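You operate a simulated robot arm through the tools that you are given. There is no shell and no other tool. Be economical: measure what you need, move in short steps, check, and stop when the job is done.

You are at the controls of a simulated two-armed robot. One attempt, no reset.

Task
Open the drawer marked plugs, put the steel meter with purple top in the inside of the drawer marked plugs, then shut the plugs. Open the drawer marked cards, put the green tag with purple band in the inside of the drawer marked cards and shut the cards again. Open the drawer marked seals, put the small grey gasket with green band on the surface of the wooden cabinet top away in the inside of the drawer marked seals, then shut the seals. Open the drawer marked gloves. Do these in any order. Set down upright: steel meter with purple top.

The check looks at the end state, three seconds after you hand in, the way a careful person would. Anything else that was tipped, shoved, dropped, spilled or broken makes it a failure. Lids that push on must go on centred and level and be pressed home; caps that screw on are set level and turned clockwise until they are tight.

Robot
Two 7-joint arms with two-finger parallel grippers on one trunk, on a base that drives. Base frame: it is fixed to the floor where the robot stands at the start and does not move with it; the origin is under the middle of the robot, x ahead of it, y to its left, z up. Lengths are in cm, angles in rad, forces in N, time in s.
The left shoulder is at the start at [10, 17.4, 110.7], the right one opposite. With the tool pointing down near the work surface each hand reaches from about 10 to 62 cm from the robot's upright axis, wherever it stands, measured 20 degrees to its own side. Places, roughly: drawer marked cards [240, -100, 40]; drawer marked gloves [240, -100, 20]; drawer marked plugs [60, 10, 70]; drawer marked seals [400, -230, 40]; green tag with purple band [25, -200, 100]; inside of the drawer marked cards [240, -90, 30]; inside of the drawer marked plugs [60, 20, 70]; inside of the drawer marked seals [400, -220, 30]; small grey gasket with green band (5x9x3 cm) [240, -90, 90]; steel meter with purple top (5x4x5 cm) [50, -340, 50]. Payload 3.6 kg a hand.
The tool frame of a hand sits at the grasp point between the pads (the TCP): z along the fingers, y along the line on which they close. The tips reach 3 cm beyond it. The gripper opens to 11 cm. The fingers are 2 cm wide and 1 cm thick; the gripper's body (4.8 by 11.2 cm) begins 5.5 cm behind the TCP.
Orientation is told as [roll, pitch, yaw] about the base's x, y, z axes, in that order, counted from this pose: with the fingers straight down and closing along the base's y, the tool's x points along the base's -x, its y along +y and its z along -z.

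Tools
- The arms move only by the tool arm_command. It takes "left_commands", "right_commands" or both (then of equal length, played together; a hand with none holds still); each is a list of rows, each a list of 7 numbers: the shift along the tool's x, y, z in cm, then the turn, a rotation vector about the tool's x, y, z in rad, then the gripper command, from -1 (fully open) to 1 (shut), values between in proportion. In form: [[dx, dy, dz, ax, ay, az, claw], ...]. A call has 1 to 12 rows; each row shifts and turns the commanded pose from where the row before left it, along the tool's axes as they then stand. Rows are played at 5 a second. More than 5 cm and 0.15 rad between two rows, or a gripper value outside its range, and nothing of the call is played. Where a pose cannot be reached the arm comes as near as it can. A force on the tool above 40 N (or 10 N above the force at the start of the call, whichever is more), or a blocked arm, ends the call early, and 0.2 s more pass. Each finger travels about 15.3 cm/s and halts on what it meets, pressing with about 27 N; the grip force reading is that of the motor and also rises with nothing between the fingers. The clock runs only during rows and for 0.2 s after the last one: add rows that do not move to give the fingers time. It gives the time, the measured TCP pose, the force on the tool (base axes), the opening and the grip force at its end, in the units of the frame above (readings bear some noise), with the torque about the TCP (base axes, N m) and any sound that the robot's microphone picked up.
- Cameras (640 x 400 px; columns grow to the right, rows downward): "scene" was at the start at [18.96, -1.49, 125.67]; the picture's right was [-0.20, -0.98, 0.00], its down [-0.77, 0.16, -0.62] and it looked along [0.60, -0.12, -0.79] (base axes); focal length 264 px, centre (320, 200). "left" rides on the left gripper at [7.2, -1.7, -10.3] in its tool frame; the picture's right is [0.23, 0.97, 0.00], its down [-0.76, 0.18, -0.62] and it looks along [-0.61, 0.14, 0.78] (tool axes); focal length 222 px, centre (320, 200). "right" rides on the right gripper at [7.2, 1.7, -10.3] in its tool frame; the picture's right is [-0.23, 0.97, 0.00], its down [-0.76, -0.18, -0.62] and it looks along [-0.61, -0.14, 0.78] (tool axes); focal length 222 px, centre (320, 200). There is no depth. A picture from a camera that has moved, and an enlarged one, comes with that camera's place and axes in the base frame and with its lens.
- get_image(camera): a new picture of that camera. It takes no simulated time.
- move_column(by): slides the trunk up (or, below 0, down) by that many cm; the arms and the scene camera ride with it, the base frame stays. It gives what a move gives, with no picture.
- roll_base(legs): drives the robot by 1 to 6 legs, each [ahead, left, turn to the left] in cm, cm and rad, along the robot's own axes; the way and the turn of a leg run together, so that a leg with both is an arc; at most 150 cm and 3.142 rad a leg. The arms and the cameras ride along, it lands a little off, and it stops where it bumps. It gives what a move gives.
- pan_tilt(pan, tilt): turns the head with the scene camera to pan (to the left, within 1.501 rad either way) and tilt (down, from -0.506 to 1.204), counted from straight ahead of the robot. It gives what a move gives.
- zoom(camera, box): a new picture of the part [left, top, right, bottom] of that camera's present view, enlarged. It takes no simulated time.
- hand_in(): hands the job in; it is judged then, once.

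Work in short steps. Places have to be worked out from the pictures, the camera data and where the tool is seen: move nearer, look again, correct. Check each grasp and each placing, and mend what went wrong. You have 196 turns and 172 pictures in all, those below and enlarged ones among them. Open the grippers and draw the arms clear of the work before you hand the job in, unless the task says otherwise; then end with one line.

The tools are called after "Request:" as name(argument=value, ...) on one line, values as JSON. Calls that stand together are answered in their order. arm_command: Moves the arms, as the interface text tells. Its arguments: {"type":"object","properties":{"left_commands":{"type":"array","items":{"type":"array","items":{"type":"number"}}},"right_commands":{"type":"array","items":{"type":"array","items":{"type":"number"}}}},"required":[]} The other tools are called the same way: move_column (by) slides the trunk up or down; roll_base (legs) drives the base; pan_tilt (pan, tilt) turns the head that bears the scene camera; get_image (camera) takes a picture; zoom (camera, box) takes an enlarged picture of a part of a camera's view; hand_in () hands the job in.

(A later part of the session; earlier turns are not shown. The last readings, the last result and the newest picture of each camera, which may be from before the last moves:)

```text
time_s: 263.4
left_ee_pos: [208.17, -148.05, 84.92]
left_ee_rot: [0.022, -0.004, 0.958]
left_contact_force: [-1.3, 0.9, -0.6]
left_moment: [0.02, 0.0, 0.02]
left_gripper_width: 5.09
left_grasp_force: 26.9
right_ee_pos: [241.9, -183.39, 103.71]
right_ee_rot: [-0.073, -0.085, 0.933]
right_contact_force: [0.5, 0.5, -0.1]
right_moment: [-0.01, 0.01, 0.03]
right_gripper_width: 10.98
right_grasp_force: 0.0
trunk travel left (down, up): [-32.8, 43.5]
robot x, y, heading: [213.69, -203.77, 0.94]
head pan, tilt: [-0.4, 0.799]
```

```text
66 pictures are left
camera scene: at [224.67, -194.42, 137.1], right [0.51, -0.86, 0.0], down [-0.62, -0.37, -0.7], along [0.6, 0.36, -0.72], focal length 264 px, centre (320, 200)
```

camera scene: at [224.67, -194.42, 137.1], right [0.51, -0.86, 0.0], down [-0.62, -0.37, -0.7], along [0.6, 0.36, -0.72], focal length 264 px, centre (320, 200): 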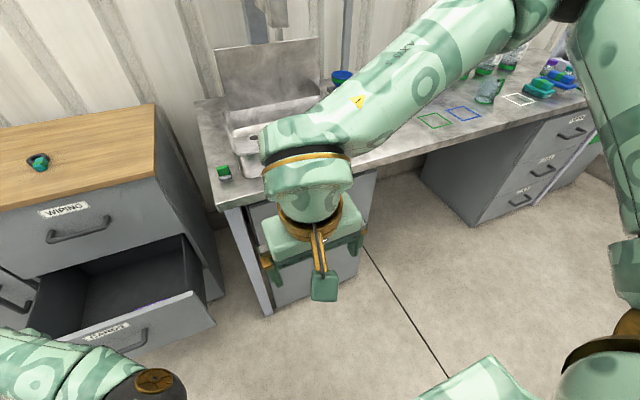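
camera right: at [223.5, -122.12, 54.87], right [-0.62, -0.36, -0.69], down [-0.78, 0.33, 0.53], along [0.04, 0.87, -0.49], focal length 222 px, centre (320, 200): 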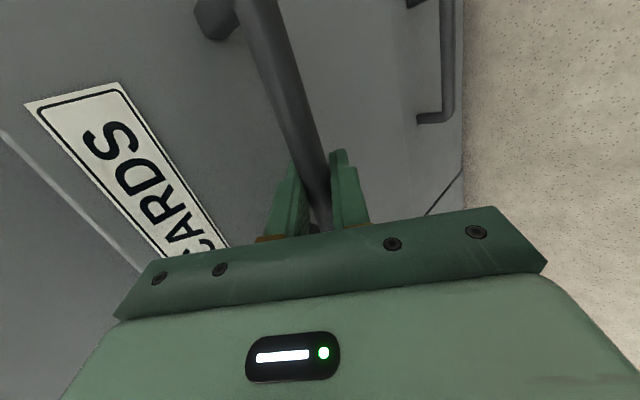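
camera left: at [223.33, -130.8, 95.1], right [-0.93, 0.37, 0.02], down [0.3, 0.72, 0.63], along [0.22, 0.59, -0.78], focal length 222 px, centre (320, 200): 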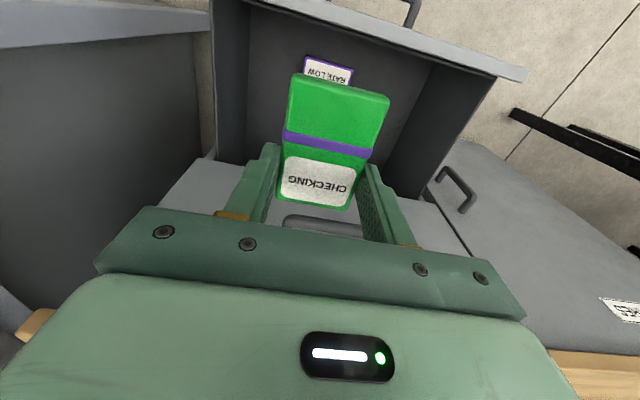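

The right hand is high now. I raise it 8 cm more and pull back 5, then return so the left hand is over the drawer.

Request:
arm_command(right_commands=[[1.5, 0, -2, 0, 0, 0, -1], [1.5, 0, -2, 0, 0, 0, -1], [1.5, 0, -2, 0, 0, 0, -1], [0.5, 0, -2, 0, 0, 0, -1], [0, 0, 0, 0, 0, 0, -1]])

Request:
roll_base(legs=[[29, 0, 0]])

Request:
move_column(by=-15)

Request:
get_image(camera="scene")

Request:
get_image(camera="left")

```text
time_s: 264.6
left_ee_pos: [208.29, -148.04, 84.87]
left_ee_rot: [0.02, -0.003, 0.959]
left_contact_force: [0.3, -0.1, 0.1]
left_moment: [-0.01, 0.03, -0.01]
left_gripper_width: 5.11
left_grasp_force: 26.6
right_ee_pos: [238.06, -187.32, 111.27]
right_ee_rot: [-0.073, -0.083, 0.929]
right_contact_force: [-0.5, -0.3, -0.9]
right_moment: [0.02, 0.02, 0.02]
right_gripper_width: 10.98
right_grasp_force: 0.1
trunk travel left (down, up): [-32.8, 43.5]
robot x, y, heading: [213.6, -204.06, 0.932]
head pan, tilt: [-0.4, 0.799]
```

```text
time_s: 266.6
left_ee_pos: [225.2, -124.71, 84.87]
left_ee_rot: [0.021, -0.001, 0.958]
left_contact_force: [0.2, 0.1, 0.0]
left_moment: [-0.02, 0.02, -0.01]
left_gripper_width: 5.06
left_grasp_force: 26.9
right_ee_pos: [255.04, -164.13, 111.19]
right_ee_rot: [-0.073, -0.083, 0.931]
right_contact_force: [-0.1, 1.0, -0.3]
right_moment: [0.02, 0.05, 0.04]
right_gripper_width: 11.03
right_grasp_force: 0.1
trunk travel left (down, up): [-32.8, 43.5]
robot x, y, heading: [230.23, -180.82, 0.936]
head pan, tilt: [-0.4, 0.799]
```

```text
time_s: 267.8
left_ee_pos: [225.15, -124.63, 73.6]
left_ee_rot: [0.025, 0.001, 0.96]
left_contact_force: [1.2, 0.5, 0.2]
left_moment: [0.01, 0.04, -0.01]
left_gripper_width: 5.08
left_grasp_force: 27.4
right_ee_pos: [255.32, -163.69, 99.81]
right_ee_rot: [-0.068, -0.077, 0.927]
right_contact_force: [8.9, 1.4, 6.2]
right_moment: [-0.56, 1.32, 0.49]
right_gripper_width: 11.02
right_grasp_force: 0.0
trunk travel left (down, up): [-21.7, 54.6]
robot x, y, heading: [230.69, -180.82, 0.943]
head pan, tilt: [-0.4, 0.799]
stopped: the force on the tool passed its limit at 84 N (the readings are from after the stop); the commanded pose is now the measured one
```

```text
65 pictures are left
camera scene: at [244.67, -167.19, 125.59], right [0.51, -0.86, 0.0], down [-0.62, -0.37, -0.7], along [0.6, 0.36, -0.72], focal length 264 px, centre (320, 200)
```

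scene: 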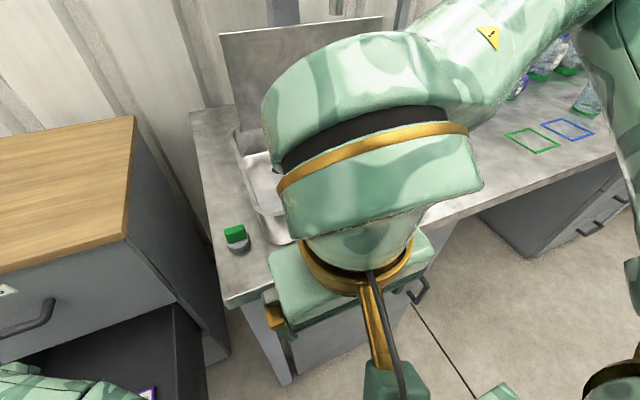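

```text
64 pictures are left
camera left: at [222.62, -131.66, 83.89], right [-0.93, 0.37, 0.02], down [0.3, 0.72, 0.63], along [0.22, 0.59, -0.78], focal length 222 px, centre (320, 200)
```

left: 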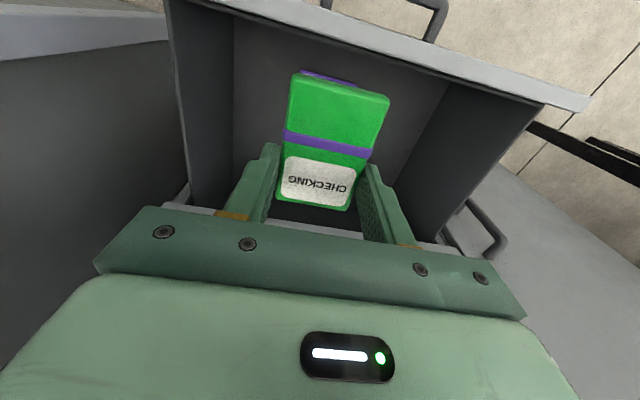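

The gripper's camera was brushing my own chest. I move the right hand a little forward, then swing it out to the right, away from bench and body.

Request:
arm_command(right_commands=[[-2, 0, -1, 0, 0, 0, -1], [-2, -1, 0, 0, 0, 0, -1], [0, -2.5, 0, 0, 0, 0, -1], [0, -2.5, 0, 0, 0, 0, -1], [0, -2.5, 0, 0, 0, 0, -1], [0, -2.5, 0, 0, 0, 0, -1], [0, -2.5, 0, 0, 0, 0, -1], [0, -2.5, 0, 0, 0, 0, -1], [0, -2.5, 0, 0, 0, 0, -1], [0, -2.5, 0, 0, 0, 0, -1], [1, -2.5, 0, 0, 0, 0, -1], [1, -2.5, 0, 0, 0, 0, -1]])

Request:
pan_tilt(pan=-0.7, tilt=0.8)

Request:
get_image(camera="scene")

```text
time_s: 270.4
left_ee_pos: [225.14, -124.72, 73.72]
left_ee_rot: [0.024, 0.002, 0.96]
left_contact_force: [0.3, 0.7, -0.8]
left_moment: [-0.03, 0.04, 0.02]
left_gripper_width: 5.1
left_grasp_force: 26.5
right_ee_pos: [276.54, -176.33, 102.8]
right_ee_rot: [-0.07, -0.07, 0.927]
right_contact_force: [-0.3, -0.7, 3.1]
right_moment: [-0.01, 0.05, 0.01]
right_gripper_width: 10.99
right_grasp_force: 0.1
right hand out of reach, approached as far as the arm can: row 6, 7, 12
trunk travel left (down, up): [-21.7, 54.6]
robot x, y, heading: [230.7, -181.4, 0.944]
head pan, tilt: [-0.4, 0.799]
```

```text
time_s: 271.2
left_ee_pos: [225.12, -124.67, 73.56]
left_ee_rot: [0.023, 0.002, 0.96]
left_contact_force: [-0.5, -0.8, -0.7]
left_moment: [0.0, 0.0, 0.01]
left_gripper_width: 5.07
left_grasp_force: 27.1
right_ee_pos: [276.34, -176.36, 102.73]
right_ee_rot: [-0.071, -0.064, 0.927]
right_contact_force: [0.4, -0.5, -0.8]
right_moment: [0.02, 0.02, 0.0]
right_gripper_width: 11.03
right_grasp_force: 0.0
trunk travel left (down, up): [-21.7, 54.6]
robot x, y, heading: [230.7, -180.88, 0.937]
head pan, tilt: [-0.7, 0.799]
```

```text
63 pictures are left
camera scene: at [245.52, -169.53, 125.68], right [0.24, -0.97, 0.0], down [-0.7, -0.17, -0.7], along [0.68, 0.16, -0.72], focal length 264 px, centre (320, 200)
```

scene: 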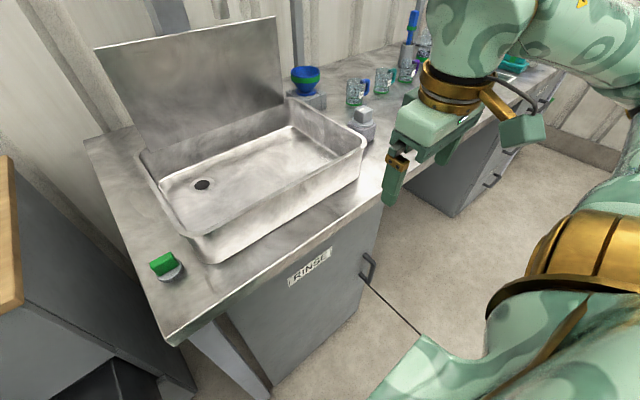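

The right arm now lies along the bench front. I pull it back 6 cm more, then lower the trunk further.

Request:
arm_command(right_commands=[[2, 0, 0, 0, 0, 0, -1], [2, 0, 0, 0, 0, 0, -1], [2, 0, 0, 0, 0, 0, -1], [0, 0, 0, 0, 0, 0, -1]])

Request:
move_column(by=-12)

Request:
get_image(camera="left")

Request:
pan_tilt(pan=0.2, tilt=0.9)

Request:
get_image(camera="scene")

```text
time_s: 272.2
left_ee_pos: [225.24, -124.61, 73.6]
left_ee_rot: [0.025, 0.002, 0.959]
left_contact_force: [0.3, -0.5, -0.8]
left_moment: [0.02, -0.02, 0.03]
left_gripper_width: 5.05
left_grasp_force: 27.0
right_ee_pos: [275.5, -176.73, 104.73]
right_ee_rot: [-0.069, -0.075, 0.927]
right_contact_force: [0.3, -0.6, -0.2]
right_moment: [0.0, 0.02, 0.02]
right_gripper_width: 10.98
right_grasp_force: 0.0
right hand out of reach, approached as far as the arm can: row 1, 2, 3
trunk travel left (down, up): [-21.7, 54.6]
robot x, y, heading: [230.7, -180.69, 0.938]
head pan, tilt: [-0.7, 0.799]
```

```text
time_s: 273.7
left_ee_pos: [225.23, -124.89, 61.65]
left_ee_rot: [0.024, 0.003, 0.959]
left_contact_force: [0.8, -0.7, -0.9]
left_moment: [0.01, 0.0, 0.01]
left_gripper_width: 5.1
left_grasp_force: 26.5
right_ee_pos: [277.94, -173.25, 89.72]
right_ee_rot: [-0.072, 0.074, 0.926]
right_contact_force: [0.8, 1.0, 0.0]
right_moment: [0.02, 0.0, 0.0]
right_gripper_width: 10.99
right_grasp_force: 0.0
trunk travel left (down, up): [-9.7, 66.6]
robot x, y, heading: [230.43, -180.89, 0.937]
head pan, tilt: [-0.7, 0.799]
```

```text
62 pictures are left
camera left: at [222.63, -131.84, 71.97], right [-0.93, 0.37, 0.02], down [0.3, 0.72, 0.63], along [0.22, 0.59, -0.78], focal length 222 px, centre (320, 200)
```

left: 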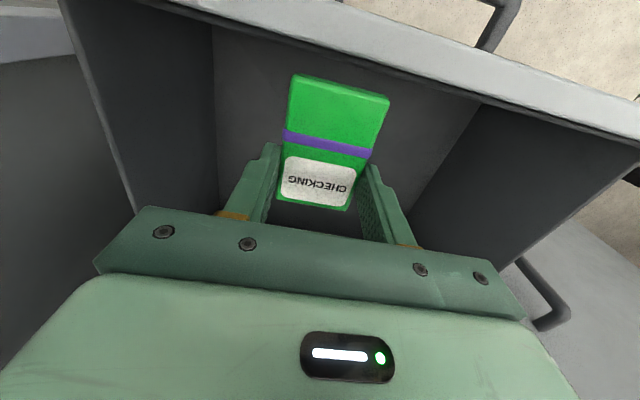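

```text
time_s: 274.9
left_ee_pos: [225.22, -124.76, 61.67]
left_ee_rot: [0.024, 0.003, 0.959]
left_contact_force: [-0.3, 0.0, -0.1]
left_moment: [0.02, 0.0, 0.0]
left_gripper_width: 5.11
left_grasp_force: 26.8
right_ee_pos: [278.03, -173.23, 89.68]
right_ee_rot: [-0.07, 0.075, 0.927]
right_contact_force: [0.8, 0.3, -0.3]
right_moment: [0.0, 0.01, 0.02]
right_gripper_width: 11.01
right_grasp_force: 0.0
trunk travel left (down, up): [-9.7, 66.6]
robot x, y, heading: [230.41, -180.84, 0.94]
head pan, tilt: [0.201, 0.901]
```

```text
61 pictures are left
camera scene: at [244.98, -158.97, 112.19], right [0.91, -0.42, 0.0], down [-0.33, -0.71, -0.62], along [0.26, 0.56, -0.78], focal length 264 px, centre (320, 200)
```

scene: 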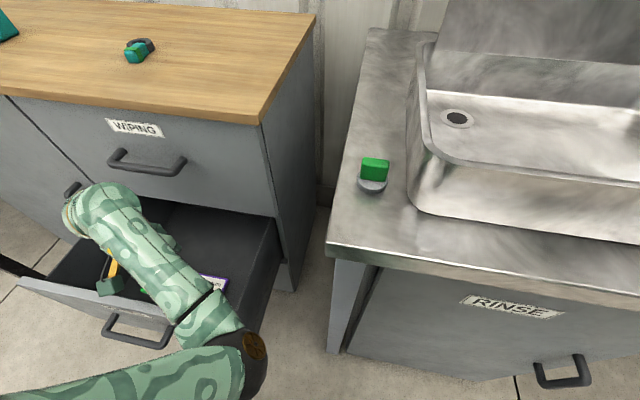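

All clear. I lower the left hand itself 10 cm into the drawer.

Request:
arm_command(left_commands=[[0, 0, 2, 0, 0, 0, 1], [0, 0, 2, 0, 0, 0, 1], [0, 0, 2, 0, 0, 0, 1], [0, 0, 2, 0, 0, 0, 1], [0, 0, 2, 0, 0, 0, 1], [0, 0, 0, 0, 0, 0, 1]])

Request:
get_image(camera="left")

Request:
get_image(camera="scene")

```text
time_s: 276.3
left_ee_pos: [224.75, -123.39, 52.58]
left_ee_rot: [0.038, -0.021, 0.967]
left_contact_force: [0.5, -0.9, -0.9]
left_moment: [0.01, 0.04, 0.0]
left_gripper_width: 5.07
left_grasp_force: 26.9
right_ee_pos: [278.04, -173.17, 89.64]
right_ee_rot: [-0.071, 0.074, 0.923]
right_contact_force: [-0.2, 0.1, -0.1]
right_moment: [-0.01, 0.02, 0.03]
right_gripper_width: 10.99
right_grasp_force: 0.1
trunk travel left (down, up): [-9.7, 66.6]
robot x, y, heading: [230.63, -181.22, 0.941]
head pan, tilt: [0.201, 0.901]
```

```text
60 pictures are left
camera left: at [222.28, -130.68, 62.59], right [-0.93, 0.37, 0.03], down [0.3, 0.7, 0.65], along [0.21, 0.61, -0.76], focal length 222 px, centre (320, 200)
```

left: 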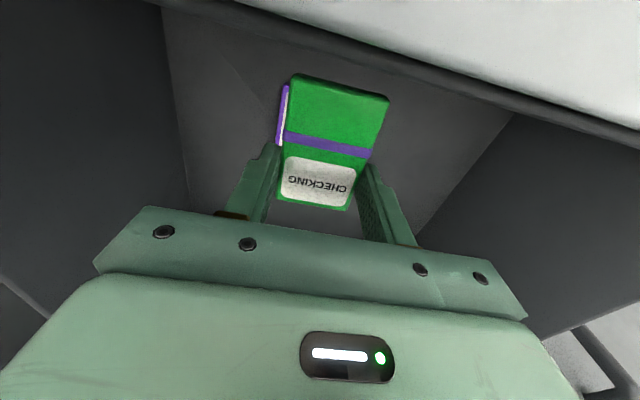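

```text
59 pictures are left
camera scene: at [244.97, -158.97, 112.19], right [0.91, -0.42, 0.0], down [-0.33, -0.71, -0.62], along [0.26, 0.56, -0.78], focal length 264 px, centre (320, 200)
```

scene: 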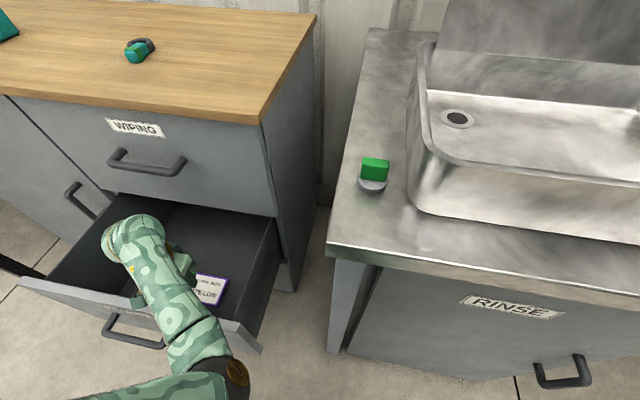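

Another card lies just right of the tag on the floor. I shift 3 cm left and lower further.

Request:
arm_command(left_commands=[[0, 1.5, 0, 0, 0, 0, 1], [0, 1.5, 1, 0, 0, 0, 1], [0, 0, 2, 0, 0, 0, 1], [0, 0, 2, 0, 0, 0, 1], [0, 0, 2, 0, 0, 0, 1], [0, 0, 1, 0, 0, 0, 1], [0, 0, 0, 0, 0, 0, 1]])

Request:
get_image(camera="left")

Request:
get_image(camera="scene")

```text
time_s: 277.2
left_ee_pos: [222.55, -122.9, 48.08]
left_ee_rot: [0.031, 0.002, 0.958]
left_contact_force: [3.8, -3.2, 10.5]
left_moment: [-0.65, 0.62, 0.39]
left_gripper_width: 5.11
left_grasp_force: 27.3
right_ee_pos: [278.03, -173.29, 89.8]
right_ee_rot: [-0.071, 0.076, 0.926]
right_contact_force: [0.8, 0.3, -0.1]
right_moment: [0.0, -0.02, -0.01]
right_gripper_width: 10.97
right_grasp_force: 0.0
trunk travel left (down, up): [-9.7, 66.6]
robot x, y, heading: [230.52, -181.0, 0.944]
head pan, tilt: [0.201, 0.901]
stopped in row 4 (left hand): the force on the tool passed its limit at 55 N (the readings are from after the stop); the commanded pose is now the measured one
```

```text
58 pictures are left
camera left: at [220.05, -129.89, 58.3], right [-0.93, 0.37, 0.03], down [0.31, 0.72, 0.63], along [0.21, 0.59, -0.78], focal length 222 px, centre (320, 200)
```

left: 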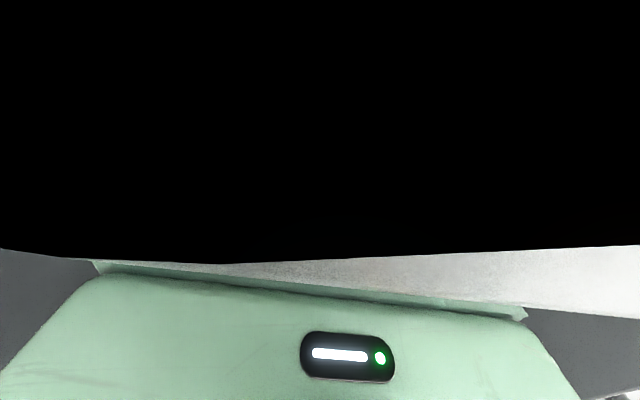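

```text
57 pictures are left
camera scene: at [245.0, -159.01, 112.21], right [0.91, -0.42, 0.0], down [-0.33, -0.71, -0.62], along [0.26, 0.56, -0.78], focal length 264 px, centre (320, 200)
```

scene: 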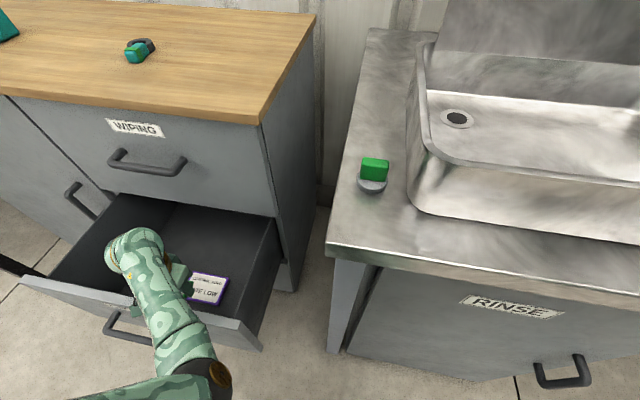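

The gripper's camera touched the panel's top edge. I raise 1.5 cm, move 4 cm further in, then lower on.

Request:
arm_command(left_commands=[[0, 0, -1.5, 0, 0, 0, 1], [-2, 0, 0, 0, 0, 0, 1], [-2, 0, 0, 0, 0, 0, 1], [0, 0, 2, 0, 0, 0, 1], [0, 0, 1.5, 0, 0, 0, 1], [0, 0, 1, 0, 0, 0, 1], [0, 0, 1, 0, 0, 0, 1], [0, 0, 0, 0, 0, 0, 1]])

Request:
get_image(camera="left")

Request:
get_image(camera="scene")

```text
time_s: 279.1
left_ee_pos: [224.48, -119.55, 43.85]
left_ee_rot: [0.028, 0.003, 0.957]
left_contact_force: [0.2, 0.1, 0.3]
left_moment: [0.01, -0.03, 0.0]
left_gripper_width: 5.11
left_grasp_force: 27.3
right_ee_pos: [277.97, -173.22, 89.65]
right_ee_rot: [-0.071, 0.074, 0.928]
right_contact_force: [-0.4, -0.1, 0.9]
right_moment: [0.0, 0.0, 0.0]
right_gripper_width: 11.0
right_grasp_force: 0.1
trunk travel left (down, up): [-9.7, 66.6]
robot x, y, heading: [230.55, -181.08, 0.94]
head pan, tilt: [0.201, 0.901]
```

```text
56 pictures are left
camera left: at [222.11, -126.57, 54.12], right [-0.93, 0.37, 0.03], down [0.31, 0.72, 0.62], along [0.21, 0.59, -0.78], focal length 222 px, centre (320, 200)
```

left: 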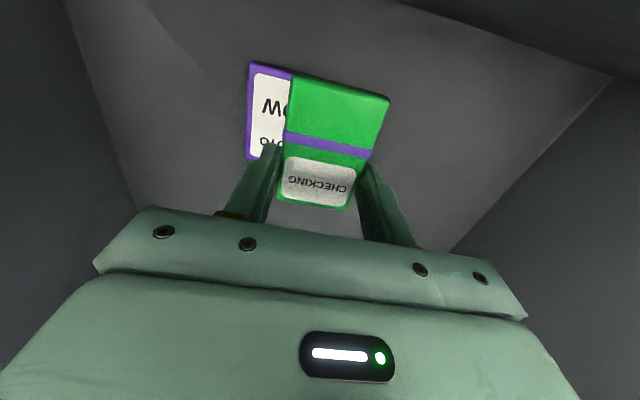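

```text
55 pictures are left
camera scene: at [244.97, -158.96, 112.19], right [0.91, -0.42, 0.0], down [-0.33, -0.71, -0.62], along [0.26, 0.56, -0.78], focal length 264 px, centre (320, 200)
```

scene: 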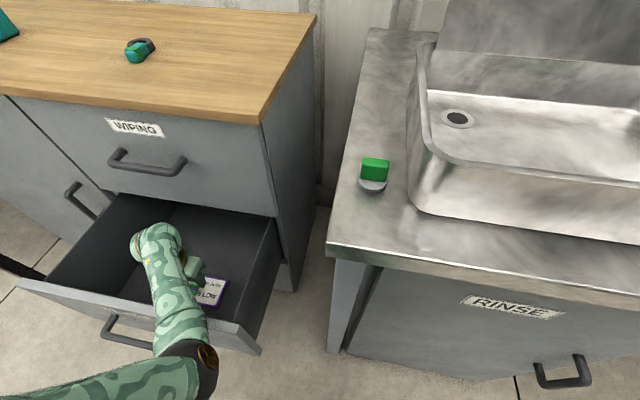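

The right finger is above the neighbouring card's edge. I shift 4 cm further left and lower gently.

Request:
arm_command(left_commands=[[0, 2, 0, 0, 0, 0, 1], [0, 2, 0, 0, 0, 0, 1], [0, 0, 1, 0, 0, 0, 1], [0, 0, 1, 0, 0, 0, 1], [0, 0, 0.7, 0, 0, 0, 1], [0, 0, 0, 0, 0, 0, 1]])

Request:
get_image(camera="left")

```text
time_s: 280.4
left_ee_pos: [221.39, -117.29, 41.29]
left_ee_rot: [0.028, 0.002, 0.96]
left_contact_force: [0.5, 0.3, 0.3]
left_moment: [-0.01, 0.04, -0.01]
left_gripper_width: 5.04
left_grasp_force: 26.8
right_ee_pos: [277.93, -173.21, 89.67]
right_ee_rot: [-0.071, 0.075, 0.927]
right_contact_force: [0.9, 0.7, 0.1]
right_moment: [0.01, 0.01, -0.02]
right_gripper_width: 11.0
right_grasp_force: 0.1
trunk travel left (down, up): [-9.7, 66.6]
robot x, y, heading: [230.4, -181.1, 0.936]
head pan, tilt: [0.201, 0.901]
```

```text
54 pictures are left
camera left: at [218.86, -124.29, 51.55], right [-0.93, 0.37, 0.03], down [0.31, 0.72, 0.63], along [0.21, 0.59, -0.78], focal length 222 px, centre (320, 200)
```

left: 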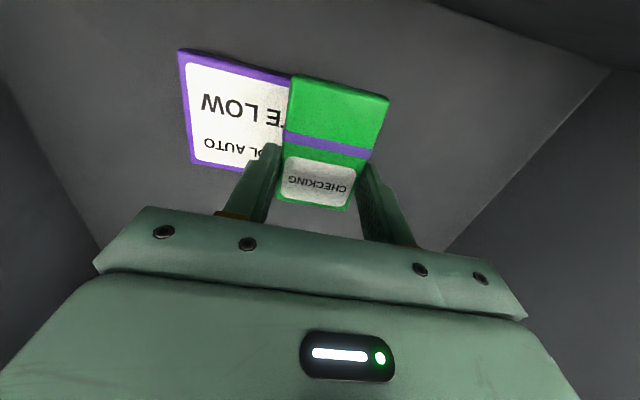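

One more cm left and down until light contact, then release.

Request:
arm_command(left_commands=[[0, 1.5, 0, 0, 0, 0, 1], [0, 0, 0.7, 0, 0, 0, 1], [0, 0, 0.7, 0, 0, 0, 1], [0, 0, 0.7, 0, 0, 0, 1], [0, 0, 0, 0, 0, 0, 1]])

```text
time_s: 281.6
left_ee_pos: [220.18, -116.27, 39.17]
left_ee_rot: [0.028, 0.003, 0.957]
left_contact_force: [0.1, -0.5, -0.6]
left_moment: [-0.01, -0.01, 0.04]
left_gripper_width: 5.1
left_grasp_force: 26.3
right_ee_pos: [277.98, -173.28, 89.67]
right_ee_rot: [-0.071, 0.075, 0.928]
right_contact_force: [0.4, 0.0, 0.4]
right_moment: [0.01, 0.01, 0.0]
right_gripper_width: 10.99
right_grasp_force: 0.0
trunk travel left (down, up): [-9.7, 66.6]
robot x, y, heading: [230.29, -180.96, 0.935]
head pan, tilt: [0.201, 0.901]
```

No contact yet; a little lower.

Request:
arm_command(left_commands=[[0, 0, 0.7, 0, 0, 0, 1], [0, 0, 0.7, 0, 0, 0, 1], [0, 0, 0.7, 0, 0, 0, 1], [0, 0, 0.7, 0, 0, 0, 1], [0, 0, 0, 0, 0, 0, 1]])

Request:
get_image(camera="left")

```text
time_s: 282.6
left_ee_pos: [220.39, -115.83, 37.51]
left_ee_rot: [0.031, -0.01, 0.956]
left_contact_force: [3.2, -1.4, 7.8]
left_moment: [-0.25, -0.28, -0.01]
left_gripper_width: 5.1
left_grasp_force: 27.3
right_ee_pos: [278.13, -173.67, 89.62]
right_ee_rot: [-0.069, 0.072, 0.924]
right_contact_force: [0.0, 0.2, 0.8]
right_moment: [-0.01, 0.02, 0.02]
right_gripper_width: 10.99
right_grasp_force: 0.0
trunk travel left (down, up): [-9.7, 66.6]
robot x, y, heading: [230.32, -180.83, 0.935]
head pan, tilt: [0.201, 0.901]
stopped in row 4 (left hand): the force on the tool passed its limit at 46 N (the readings are from after the stop); the commanded pose is now the measured one
```

```text
53 pictures are left
camera left: at [217.89, -123.03, 47.67], right [-0.93, 0.38, 0.03], down [0.31, 0.71, 0.64], along [0.22, 0.6, -0.77], focal length 222 px, centre (320, 200)
```

left: 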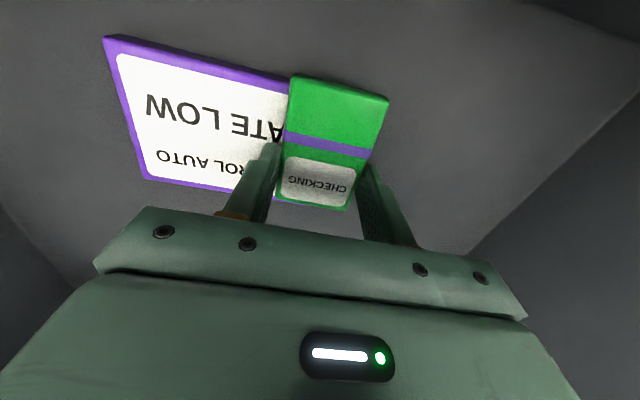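

Floor reached. I raise 0.4 cm, open the fingers, and lift out.

Request:
arm_command(left_commands=[[0, 0, -0.4, 0, 0, 0, 1], [0, 0, 0, 0, 0, 0, -0.2], [0, 0, 0, 0, 0, 0, -0.2], [0, 0, -1.5, 0, 0, 0, -0.2], [0, 0, -2, 0, 0, 0, -0.2], [0, 0, -2, 0, 0, 0, -0.2], [0, 0, -2, 0, 0, 0, -0.2], [0, 0, -2, 0, 0, 0, -0.2], [0, 0, -2, 0, 0, 0, -0.2], [0, 0, -2, 0, 0, 0, -0.2], [0, 0, 0, 0, 0, 0, -0.2]])

Request:
get_image(camera="left")

```text
time_s: 285.0
left_ee_pos: [220.53, -116.33, 51.0]
left_ee_rot: [0.027, -0.002, 0.955]
left_contact_force: [0.9, -0.2, -0.1]
left_moment: [0.03, -0.02, 0.02]
left_gripper_width: 6.58
left_grasp_force: 0.1
right_ee_pos: [278.03, -173.37, 89.54]
right_ee_rot: [-0.072, 0.077, 0.925]
right_contact_force: [0.1, -0.5, -0.4]
right_moment: [0.02, 0.03, -0.01]
right_gripper_width: 10.99
right_grasp_force: 0.0
trunk travel left (down, up): [-9.7, 66.6]
robot x, y, heading: [230.35, -181.06, 0.934]
head pan, tilt: [0.201, 0.901]
```

```text
52 pictures are left
camera left: at [218.01, -123.37, 61.17], right [-0.93, 0.38, 0.03], down [0.31, 0.71, 0.63], along [0.22, 0.59, -0.78], focal length 222 px, centre (320, 200)
```

left: 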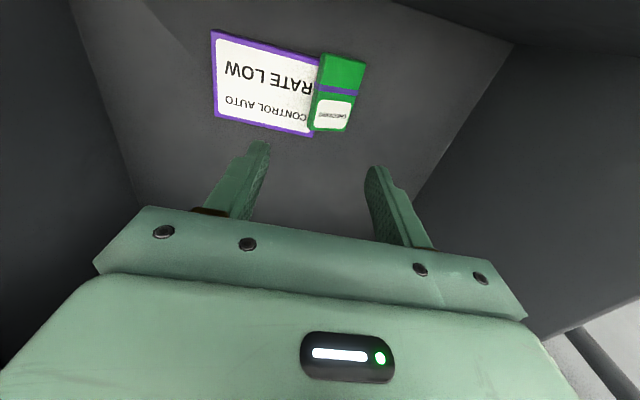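

The green tag lies in the cards drawer. I raise the trunk, back out, and form the left hand to push the drawer shut (fingers closed, tilted forward).

Request:
move_column(by=18)

Request:
roll_base(legs=[[-34, 0, 0]])

Request:
arm_command(left_commands=[[0, 0, 0, 0, -0.13, 0, 1], [0, 0, 0, 0, -0.13, 0, 1], [0, 0, 0, 0, -0.13, 0, 1], [0, 0, 0, 0, -0.13, 0, 1], [0, 0, 0, 0, -0.1, 0, 1], [0, 0, 0, 0, 0, 0, 1]])

Request:
get_image(camera="left")

Request:
get_image(camera="scene")

```text
time_s: 287.0
left_ee_pos: [220.45, -116.33, 68.82]
left_ee_rot: [0.028, 0.0, 0.956]
left_contact_force: [1.0, 0.3, -0.1]
left_moment: [0.01, -0.02, 0.02]
left_gripper_width: 6.58
left_grasp_force: 0.0
right_ee_pos: [278.05, -173.29, 107.58]
right_ee_rot: [-0.07, 0.076, 0.924]
right_contact_force: [0.2, -1.4, 0.1]
right_moment: [0.0, 0.0, -0.03]
right_gripper_width: 11.01
right_grasp_force: 0.1
trunk travel left (down, up): [-27.7, 48.6]
robot x, y, heading: [230.26, -180.88, 0.935]
head pan, tilt: [0.201, 0.901]
```

```text
time_s: 289.2
left_ee_pos: [201.21, -142.81, 69.01]
left_ee_rot: [0.028, -0.002, 0.951]
left_contact_force: [-1.3, -0.2, -0.2]
left_moment: [0.02, -0.03, 0.0]
left_gripper_width: 6.58
left_grasp_force: 0.2
right_ee_pos: [258.35, -200.18, 107.74]
right_ee_rot: [-0.071, 0.072, 0.92]
right_contact_force: [-0.1, 0.1, -0.5]
right_moment: [-0.01, -0.06, 0.03]
right_gripper_width: 10.98
right_grasp_force: 0.1
trunk travel left (down, up): [-27.7, 48.6]
robot x, y, heading: [211.09, -207.39, 0.93]
head pan, tilt: [0.201, 0.901]
```

```text
time_s: 290.6
left_ee_pos: [201.25, -142.8, 68.87]
left_ee_rot: [0.036, -0.624, 0.93]
left_contact_force: [0.0, 0.2, 1.2]
left_moment: [-0.01, 0.01, -0.01]
left_gripper_width: 0.0
left_grasp_force: 26.5
right_ee_pos: [258.42, -200.14, 107.62]
right_ee_rot: [-0.071, 0.074, 0.921]
right_contact_force: [0.5, 0.5, 0.0]
right_moment: [-0.03, -0.01, 0.02]
right_gripper_width: 10.99
right_grasp_force: 0.0
trunk travel left (down, up): [-27.7, 48.6]
robot x, y, heading: [210.83, -207.8, 0.934]
head pan, tilt: [0.201, 0.901]
```

```text
51 pictures are left
camera left: at [195.85, -153.55, 73.0], right [-0.9, 0.42, -0.1], down [0.03, 0.3, 0.96], along [0.43, 0.86, -0.28], focal length 222 px, centre (320, 200)
```

left: 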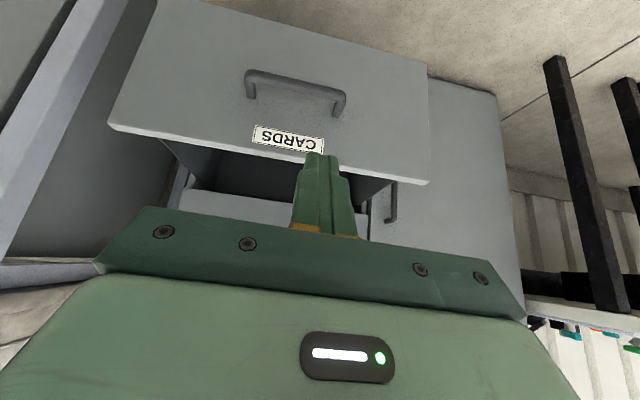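

```text
50 pictures are left
camera scene: at [219.59, -193.53, 131.09], right [0.91, -0.42, 0.0], down [-0.33, -0.71, -0.62], along [0.26, 0.56, -0.78], focal length 264 px, centre (320, 200)
```

scene: 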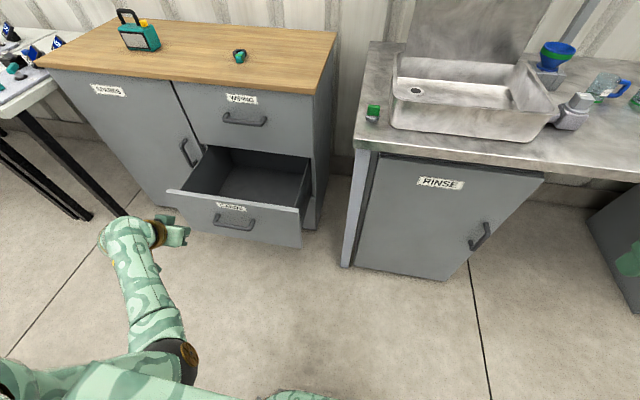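

The closed fingers point at the panel near the CARDS label. I lower the left hand 13 cm with the arm, so the tips meet the panel above the handle.

Request:
arm_command(left_commands=[[1.27, 0, 1.76, 0, 0, 0, 1], [1.27, 0, 1.76, 0, 0, 0, 1], [1.27, 0, 1.76, 0, 0, 0, 1], [1.27, 0, 1.76, 0, 0, 0, 1], [1.27, 0, 1.76, 0, 0, 0, 1], [1.27, 0, 1.76, 0, 0, 0, 1], [0, 0, 0, 0, 0, 0, 1]])

Request:
roll_base(legs=[[12, -3, 0]])

Request:
get_image(camera="left")

```text
time_s: 292.2
left_ee_pos: [200.78, -142.48, 55.85]
left_ee_rot: [0.035, -0.623, 0.932]
left_contact_force: [0.3, -0.7, 0.5]
left_moment: [0.02, -0.01, -0.01]
left_gripper_width: 0.01
left_grasp_force: 26.7
right_ee_pos: [258.38, -200.18, 107.61]
right_ee_rot: [-0.073, 0.074, 0.92]
right_contact_force: [0.4, 0.0, -0.2]
right_moment: [0.01, 0.01, 0.0]
right_gripper_width: 11.0
right_grasp_force: 0.0
trunk travel left (down, up): [-27.7, 48.6]
robot x, y, heading: [210.72, -207.67, 0.933]
head pan, tilt: [0.201, 0.901]
```

```text
time_s: 293.4
left_ee_pos: [210.53, -134.46, 55.79]
left_ee_rot: [0.035, -0.619, 0.933]
left_contact_force: [-0.3, 0.7, -0.1]
left_moment: [-0.01, -0.01, 0.01]
left_gripper_width: 0.0
left_grasp_force: 26.3
right_ee_pos: [268.31, -192.21, 107.57]
right_ee_rot: [-0.071, 0.076, 0.919]
right_contact_force: [0.2, 0.7, 0.4]
right_moment: [0.0, 0.0, -0.01]
right_gripper_width: 11.02
right_grasp_force: 0.0
trunk travel left (down, up): [-27.7, 48.6]
robot x, y, heading: [220.57, -199.9, 0.934]
head pan, tilt: [0.201, 0.901]
```

```text
49 pictures are left
camera left: at [205.17, -145.3, 60.02], right [-0.9, 0.42, -0.1], down [0.03, 0.3, 0.95], along [0.43, 0.86, -0.28], focal length 222 px, centre (320, 200)
```

left: 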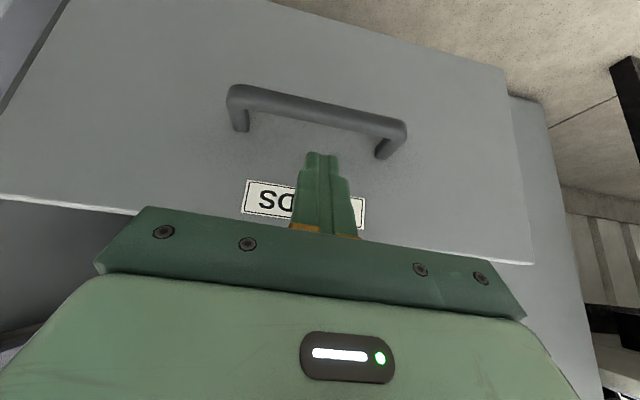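

Centred over the label just above the handle. I push in stages.

Request:
roll_base(legs=[[16, 0, 0]])

Request:
get_image(camera="left")

Request:
get_image(camera="scene")

```text
time_s: 294.9
left_ee_pos: [220.35, -121.5, 55.9]
left_ee_rot: [0.035, -0.62, 0.93]
left_contact_force: [0.6, -0.6, -0.5]
left_moment: [-0.01, 0.03, 0.0]
left_gripper_width: 0.0
left_grasp_force: 27.0
right_ee_pos: [277.96, -178.9, 107.57]
right_ee_rot: [-0.072, 0.076, 0.918]
right_contact_force: [-0.6, 1.1, 0.4]
right_moment: [-0.01, -0.01, -0.04]
right_gripper_width: 10.98
right_grasp_force: 0.1
trunk travel left (down, up): [-27.7, 48.6]
robot x, y, heading: [230.28, -186.26, 0.933]
head pan, tilt: [0.201, 0.901]
```

```text
48 pictures are left
camera left: at [215.05, -132.13, 60.01], right [-0.9, 0.42, -0.1], down [0.03, 0.3, 0.95], along [0.43, 0.86, -0.28], focal length 222 px, centre (320, 200)
```

left: 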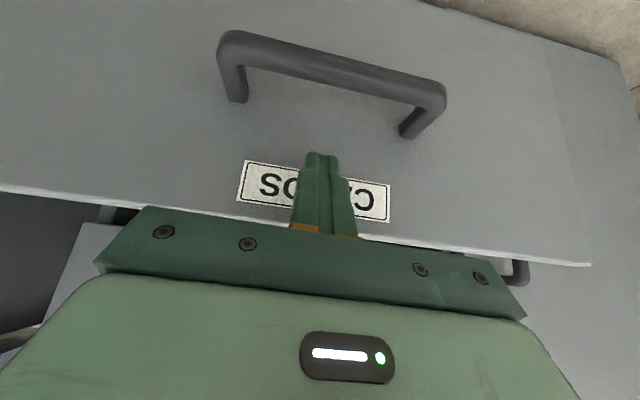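

```text
47 pictures are left
camera scene: at [239.16, -172.34, 131.07], right [0.9, -0.43, 0.0], down [-0.33, -0.71, -0.62], along [0.26, 0.56, -0.78], focal length 264 px, centre (320, 200)
```

scene: 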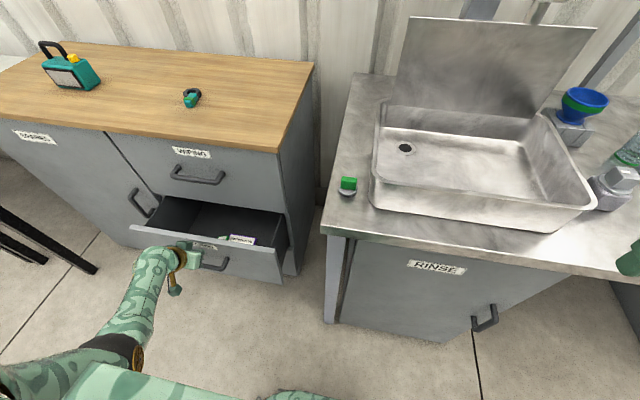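

Working well; tag and card are inside. I push 10 more.

Request:
roll_base(legs=[[10, 0, 0]])

Request:
roll_base(legs=[[6, 0, 0]])

Request:
get_image(camera="scene")

```text
time_s: 296.0
left_ee_pos: [226.41, -113.24, 55.86]
left_ee_rot: [0.033, -0.62, 0.93]
left_contact_force: [0.0, 0.2, 0.0]
left_moment: [0.03, 0.04, -0.02]
left_gripper_width: 0.0
left_grasp_force: 27.0
right_ee_pos: [283.95, -171.0, 107.66]
right_ee_rot: [-0.072, 0.077, 0.918]
right_contact_force: [0.2, 0.3, 0.6]
right_moment: [-0.05, 0.02, -0.01]
right_gripper_width: 11.01
right_grasp_force: 0.1
trunk travel left (down, up): [-27.7, 48.6]
robot x, y, heading: [235.91, -178.23, 0.929]
head pan, tilt: [0.201, 0.901]
```

```text
time_s: 297.0
left_ee_pos: [229.6, -108.89, 55.77]
left_ee_rot: [0.033, -0.617, 0.931]
left_contact_force: [-11.4, -15.3, -0.5]
left_moment: [-0.35, 0.18, -0.03]
left_gripper_width: 0.0
left_grasp_force: 26.8
right_ee_pos: [287.38, -166.16, 107.72]
right_ee_rot: [-0.072, 0.073, 0.923]
right_contact_force: [-0.3, -0.3, -0.8]
right_moment: [-0.04, -0.02, 0.0]
right_gripper_width: 11.01
right_grasp_force: 0.1
trunk travel left (down, up): [-27.7, 48.6]
robot x, y, heading: [239.87, -173.39, 0.932]
head pan, tilt: [0.201, 0.901]
```

```text
46 pictures are left
camera scene: at [248.59, -159.68, 131.1], right [0.91, -0.42, 0.0], down [-0.33, -0.71, -0.62], along [0.26, 0.56, -0.78], focal length 264 px, centre (320, 200)
```

scene: 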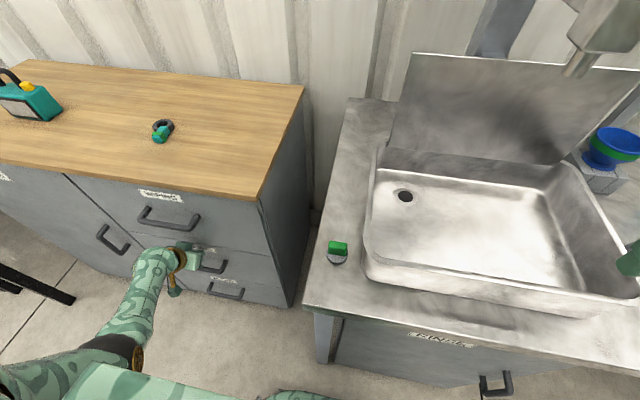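

CARDS is shut (19 N against the stop). Next the gasket on the cabinet top with the left hand: I back off, raise, and turn the left hand fingers-down again.

Request:
roll_base(legs=[[-14, 0, 0]])

Request:
move_column(by=30)

Request:
arm_command(left_commands=[[0, 0, -2, 0, 0.13, 0, -1], [0, 0, -2, 0, 0.13, 0, -1], [0, 0, -2, 0, 0.13, 0, -1], [0, 0, -2, 0, 0.13, 0, -1], [0, 0, -2, 0, 0.1, 0, -1], [0, 0, -2, 0, 0, 0, -1], [0, 0, -2, 0, 0, 0, -1], [0, 0, -2, 0, 0, 0, -1], [0, 0, 0, 0, 0, 0, -1]])

Request:
get_image(camera="left")

Request:
get_image(camera="scene")

```text
time_s: 298.3
left_ee_pos: [221.08, -120.26, 55.82]
left_ee_rot: [0.035, -0.617, 0.935]
left_contact_force: [-0.1, -0.1, -0.3]
left_moment: [0.0, -0.01, -0.04]
left_gripper_width: 0.0
left_grasp_force: 27.0
right_ee_pos: [278.73, -177.53, 107.7]
right_ee_rot: [-0.071, 0.073, 0.923]
right_contact_force: [-0.4, -0.3, -0.4]
right_moment: [0.0, -0.04, 0.01]
right_gripper_width: 11.0
right_grasp_force: 0.1
trunk travel left (down, up): [-27.7, 48.6]
robot x, y, heading: [231.37, -185.0, 0.934]
head pan, tilt: [0.201, 0.901]
```

```text
time_s: 301.3
left_ee_pos: [221.16, -120.13, 85.79]
left_ee_rot: [0.033, -0.615, 0.932]
left_contact_force: [-0.4, 0.6, 0.5]
left_moment: [0.01, 0.01, 0.0]
left_gripper_width: 0.0
left_grasp_force: 27.0
right_ee_pos: [279.11, -177.45, 137.68]
right_ee_rot: [-0.071, 0.077, 0.922]
right_contact_force: [-0.7, -0.7, -1.0]
right_moment: [0.0, -0.03, -0.01]
right_gripper_width: 11.02
right_grasp_force: 0.1
trunk travel left (down, up): [-57.7, 18.6]
robot x, y, heading: [231.31, -184.94, 0.937]
head pan, tilt: [0.201, 0.901]
```

```text
time_s: 303.3
left_ee_pos: [219.58, -123.11, 100.95]
left_ee_rot: [0.028, 0.005, 0.952]
left_contact_force: [0.4, -0.4, -0.2]
left_moment: [-0.01, 0.0, 0.01]
left_gripper_width: 11.0
left_grasp_force: 0.1
right_ee_pos: [279.02, -177.4, 137.72]
right_ee_rot: [-0.071, 0.076, 0.922]
right_contact_force: [-0.1, -0.4, 0.0]
right_moment: [0.02, 0.0, 0.01]
right_gripper_width: 11.0
right_grasp_force: 0.0
trunk travel left (down, up): [-57.7, 18.6]
robot x, y, heading: [231.67, -184.96, 0.928]
head pan, tilt: [0.201, 0.901]
```

```text
45 pictures are left
camera left: at [217.03, -130.19, 111.27], right [-0.93, 0.38, 0.03], down [0.31, 0.72, 0.62], along [0.22, 0.59, -0.78], focal length 222 px, centre (320, 200)
```

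left: 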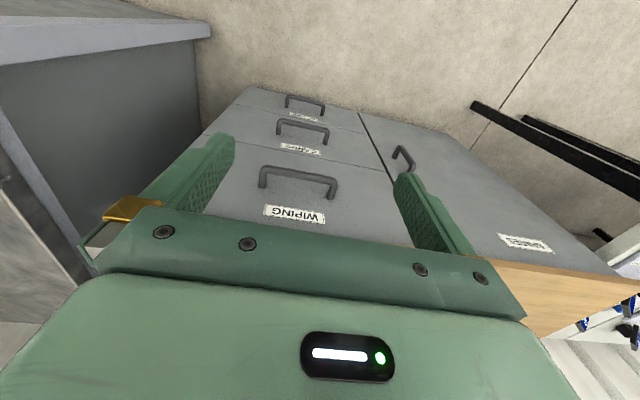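

```text
44 pictures are left
camera scene: at [235.74, -176.9, 161.39], right [0.91, -0.42, 0.0], down [-0.33, -0.71, -0.62], along [0.26, 0.56, -0.78], focal length 264 px, centre (320, 200)
```

scene: 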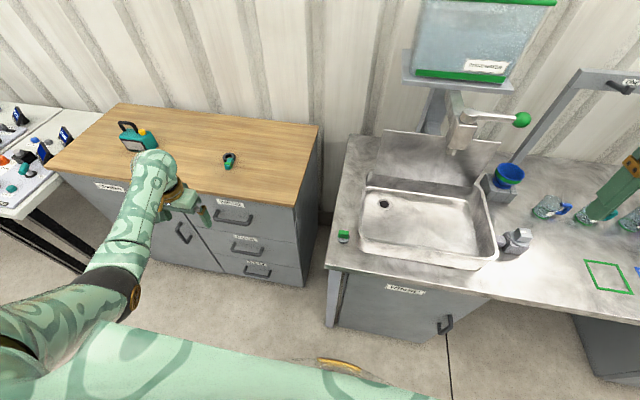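

CARDS is visibly shut. The gasket is at about (235.3,-91). I drive 24 forward, 6 left and reach the left hand 11 cm out over it.

Request:
roll_base(legs=[[24, 6.5, 0]])

Request:
arm_command(left_commands=[[-2, 0, 0, 0, 0, 0, -1], [-2, 0, 0, 0, 0, 0, -1], [-2, 0, 0, 0, 0, 0, -1], [0, 0, 0, 0, 0, 0, -1]])

Request:
get_image(camera="left")

```text
time_s: 305.0
left_ee_pos: [227.42, -102.84, 100.86]
left_ee_rot: [0.025, 0.008, 0.951]
left_contact_force: [0.0, 0.9, 0.2]
left_moment: [-0.06, 0.03, 0.01]
left_gripper_width: 11.01
left_grasp_force: 0.1
right_ee_pos: [286.84, -157.31, 137.48]
right_ee_rot: [-0.072, 0.077, 0.92]
right_contact_force: [0.2, 0.3, -0.3]
right_moment: [-0.06, 0.0, -0.04]
right_gripper_width: 10.99
right_grasp_force: 0.0
trunk travel left (down, up): [-57.7, 18.6]
robot x, y, heading: [239.27, -165.15, 0.937]
head pan, tilt: [0.201, 0.901]
stopped in leg 1: the robot was blocked; the commanded pose is now the measured one
```

```text
time_s: 306.0
left_ee_pos: [231.06, -98.33, 100.83]
left_ee_rot: [0.028, 0.005, 0.951]
left_contact_force: [-0.2, -0.1, -1.4]
left_moment: [0.02, -0.03, 0.01]
left_gripper_width: 11.01
left_grasp_force: 0.0
right_ee_pos: [286.67, -157.74, 137.62]
right_ee_rot: [-0.071, 0.075, 0.92]
right_contact_force: [-0.6, 0.0, -0.2]
right_moment: [-0.01, 0.02, -0.01]
right_gripper_width: 10.99
right_grasp_force: 0.1
trunk travel left (down, up): [-57.7, 18.6]
robot x, y, heading: [239.13, -165.31, 0.932]
head pan, tilt: [0.201, 0.901]
```

```text
43 pictures are left
camera left: at [228.4, -105.31, 111.13], right [-0.92, 0.38, 0.03], down [0.31, 0.71, 0.63], along [0.22, 0.59, -0.78], focal length 222 px, centre (320, 200)
```

left: 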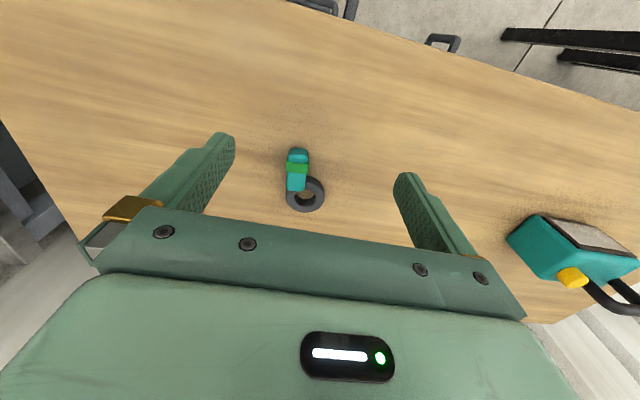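

The gasket is a grey ring with a teal/green-banded block, between the fingers and ~7 cm ahead. I move forward 7 and down 7, narrowing to 7 cm.

Request:
arm_command(left_commands=[[-2, -0.2, 0, 0, 0, 0, -0.3], [-2, 0, 0, 0, 0, 0, -0.3], [-2, 0, 0, 0, 0, 0, -0.3], [-0.8, 0, 1, 0, 0, 0, -0.3], [0, 0, 2, 0, 0, 0, -0.3], [0, 0, 2, 0, 0, 0, -0.3], [0, 0, 2, 0, 0, 0, -0.3], [0, 0, 0, 0, 0, 0, -0.3]])

Request:
get_image(camera="left")

```text
time_s: 307.8
left_ee_pos: [231.18, -97.28, 97.62]
left_ee_rot: [0.03, 0.0, 0.951]
left_contact_force: [0.5, -0.9, 0.5]
left_moment: [-0.01, 0.02, 0.0]
left_gripper_width: 7.14
left_grasp_force: 0.0
left hand out of reach, approached as far as the arm can: row 2, 3, 4, 5, 6, 7
right_ee_pos: [286.59, -157.81, 137.61]
right_ee_rot: [-0.072, 0.075, 0.92]
right_contact_force: [0.2, 0.6, 0.3]
right_moment: [-0.01, 0.03, -0.01]
right_gripper_width: 11.0
right_grasp_force: 0.2
trunk travel left (down, up): [-57.7, 18.6]
robot x, y, heading: [239.28, -165.62, 0.934]
head pan, tilt: [0.201, 0.901]
```

```text
42 pictures are left
camera left: at [228.67, -104.35, 107.96], right [-0.92, 0.38, 0.03], down [0.31, 0.71, 0.63], along [0.22, 0.59, -0.78], focal length 222 px, centre (320, 200)
```

left: 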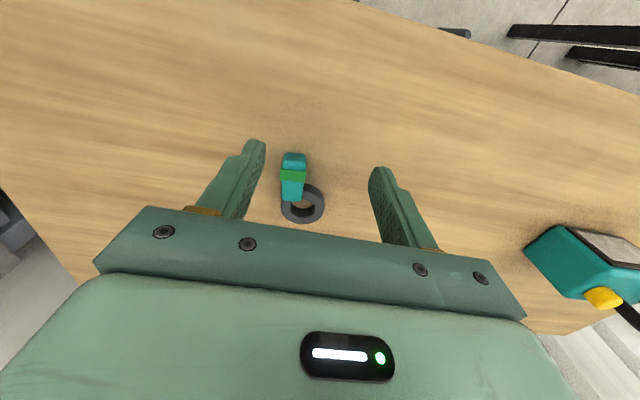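

The sink bench blocks my base here. I shift the base 14 cm left and swing the left hand 14 cm right, so I can come closer.

Request:
roll_base(legs=[[-2, 16, 0]])

Request:
arm_command(left_commands=[[0, -2, 0, 0, 0, 0, -0.3], [0, -2, 0, 0, 0, 0, -0.3], [0, -2, 0, 0, 0, 0, -0.3], [0, -2, 0, 0, 0, 0, -0.3], [0, -2, 0, 0, 0, 0, -0.3], [0, -2, 0, 0, 0, 0, -0.3], [0, -2, 0, 0, 0, 0, -0.3], [0, -2, 0, 0, 0, 0, -0.3], [0, 0, 0, 0, 0, 0, -0.3]])

Request:
get_image(camera="left")

Request:
get_image(camera="scene")

```text
time_s: 309.3
left_ee_pos: [217.03, -89.29, 97.69]
left_ee_rot: [0.03, 0.001, 0.951]
left_contact_force: [0.3, 0.2, -0.3]
left_moment: [0.0, 0.01, 0.01]
left_gripper_width: 7.14
left_grasp_force: 0.0
right_ee_pos: [272.61, -149.86, 137.68]
right_ee_rot: [-0.071, 0.075, 0.92]
right_contact_force: [-0.6, -0.3, -0.9]
right_moment: [0.01, -0.01, 0.0]
right_gripper_width: 11.0
right_grasp_force: 0.0
trunk travel left (down, up): [-57.7, 18.6]
robot x, y, heading: [225.02, -156.88, 0.929]
head pan, tilt: [0.201, 0.901]
```

```text
time_s: 311.3
left_ee_pos: [230.06, -98.46, 97.21]
left_ee_rot: [0.027, 0.002, 0.95]
left_contact_force: [0.2, -0.8, 0.6]
left_moment: [-0.01, 0.02, 0.0]
left_gripper_width: 7.15
left_grasp_force: 0.0
right_ee_pos: [272.36, -149.78, 137.74]
right_ee_rot: [-0.072, 0.075, 0.92]
right_contact_force: [0.2, -0.4, 0.2]
right_moment: [0.02, 0.02, 0.01]
right_gripper_width: 10.99
right_grasp_force: 0.1
trunk travel left (down, up): [-57.7, 18.6]
robot x, y, heading: [224.89, -157.21, 0.933]
head pan, tilt: [0.201, 0.901]
```

```text
41 pictures are left
camera left: at [227.6, -105.59, 107.53], right [-0.92, 0.38, 0.03], down [0.31, 0.71, 0.63], along [0.22, 0.59, -0.78], focal length 222 px, centre (320, 200)
```

left: 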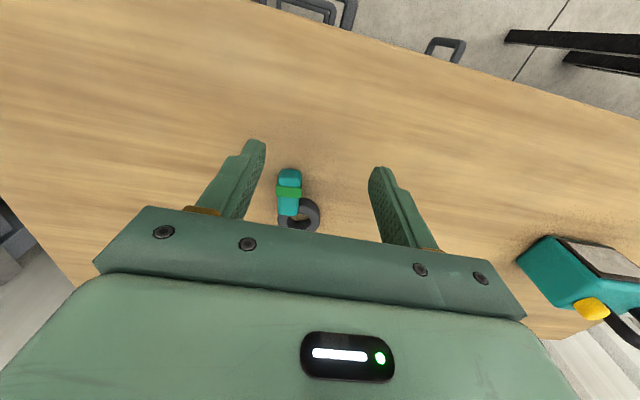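

```text
40 pictures are left
camera scene: at [229.21, -149.13, 161.39], right [0.91, -0.42, 0.0], down [-0.33, -0.71, -0.62], along [0.26, 0.56, -0.78], focal length 264 px, centre (320, 200)
```

scene: 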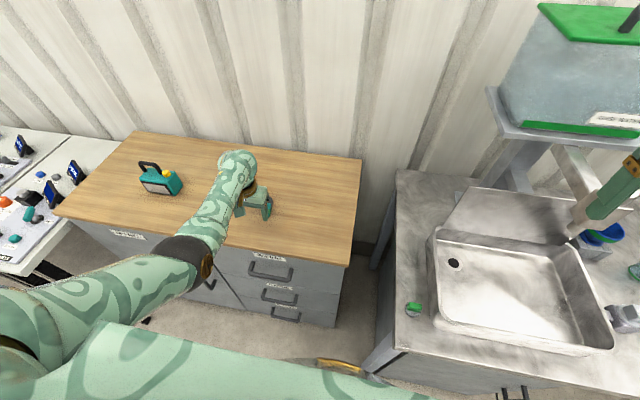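

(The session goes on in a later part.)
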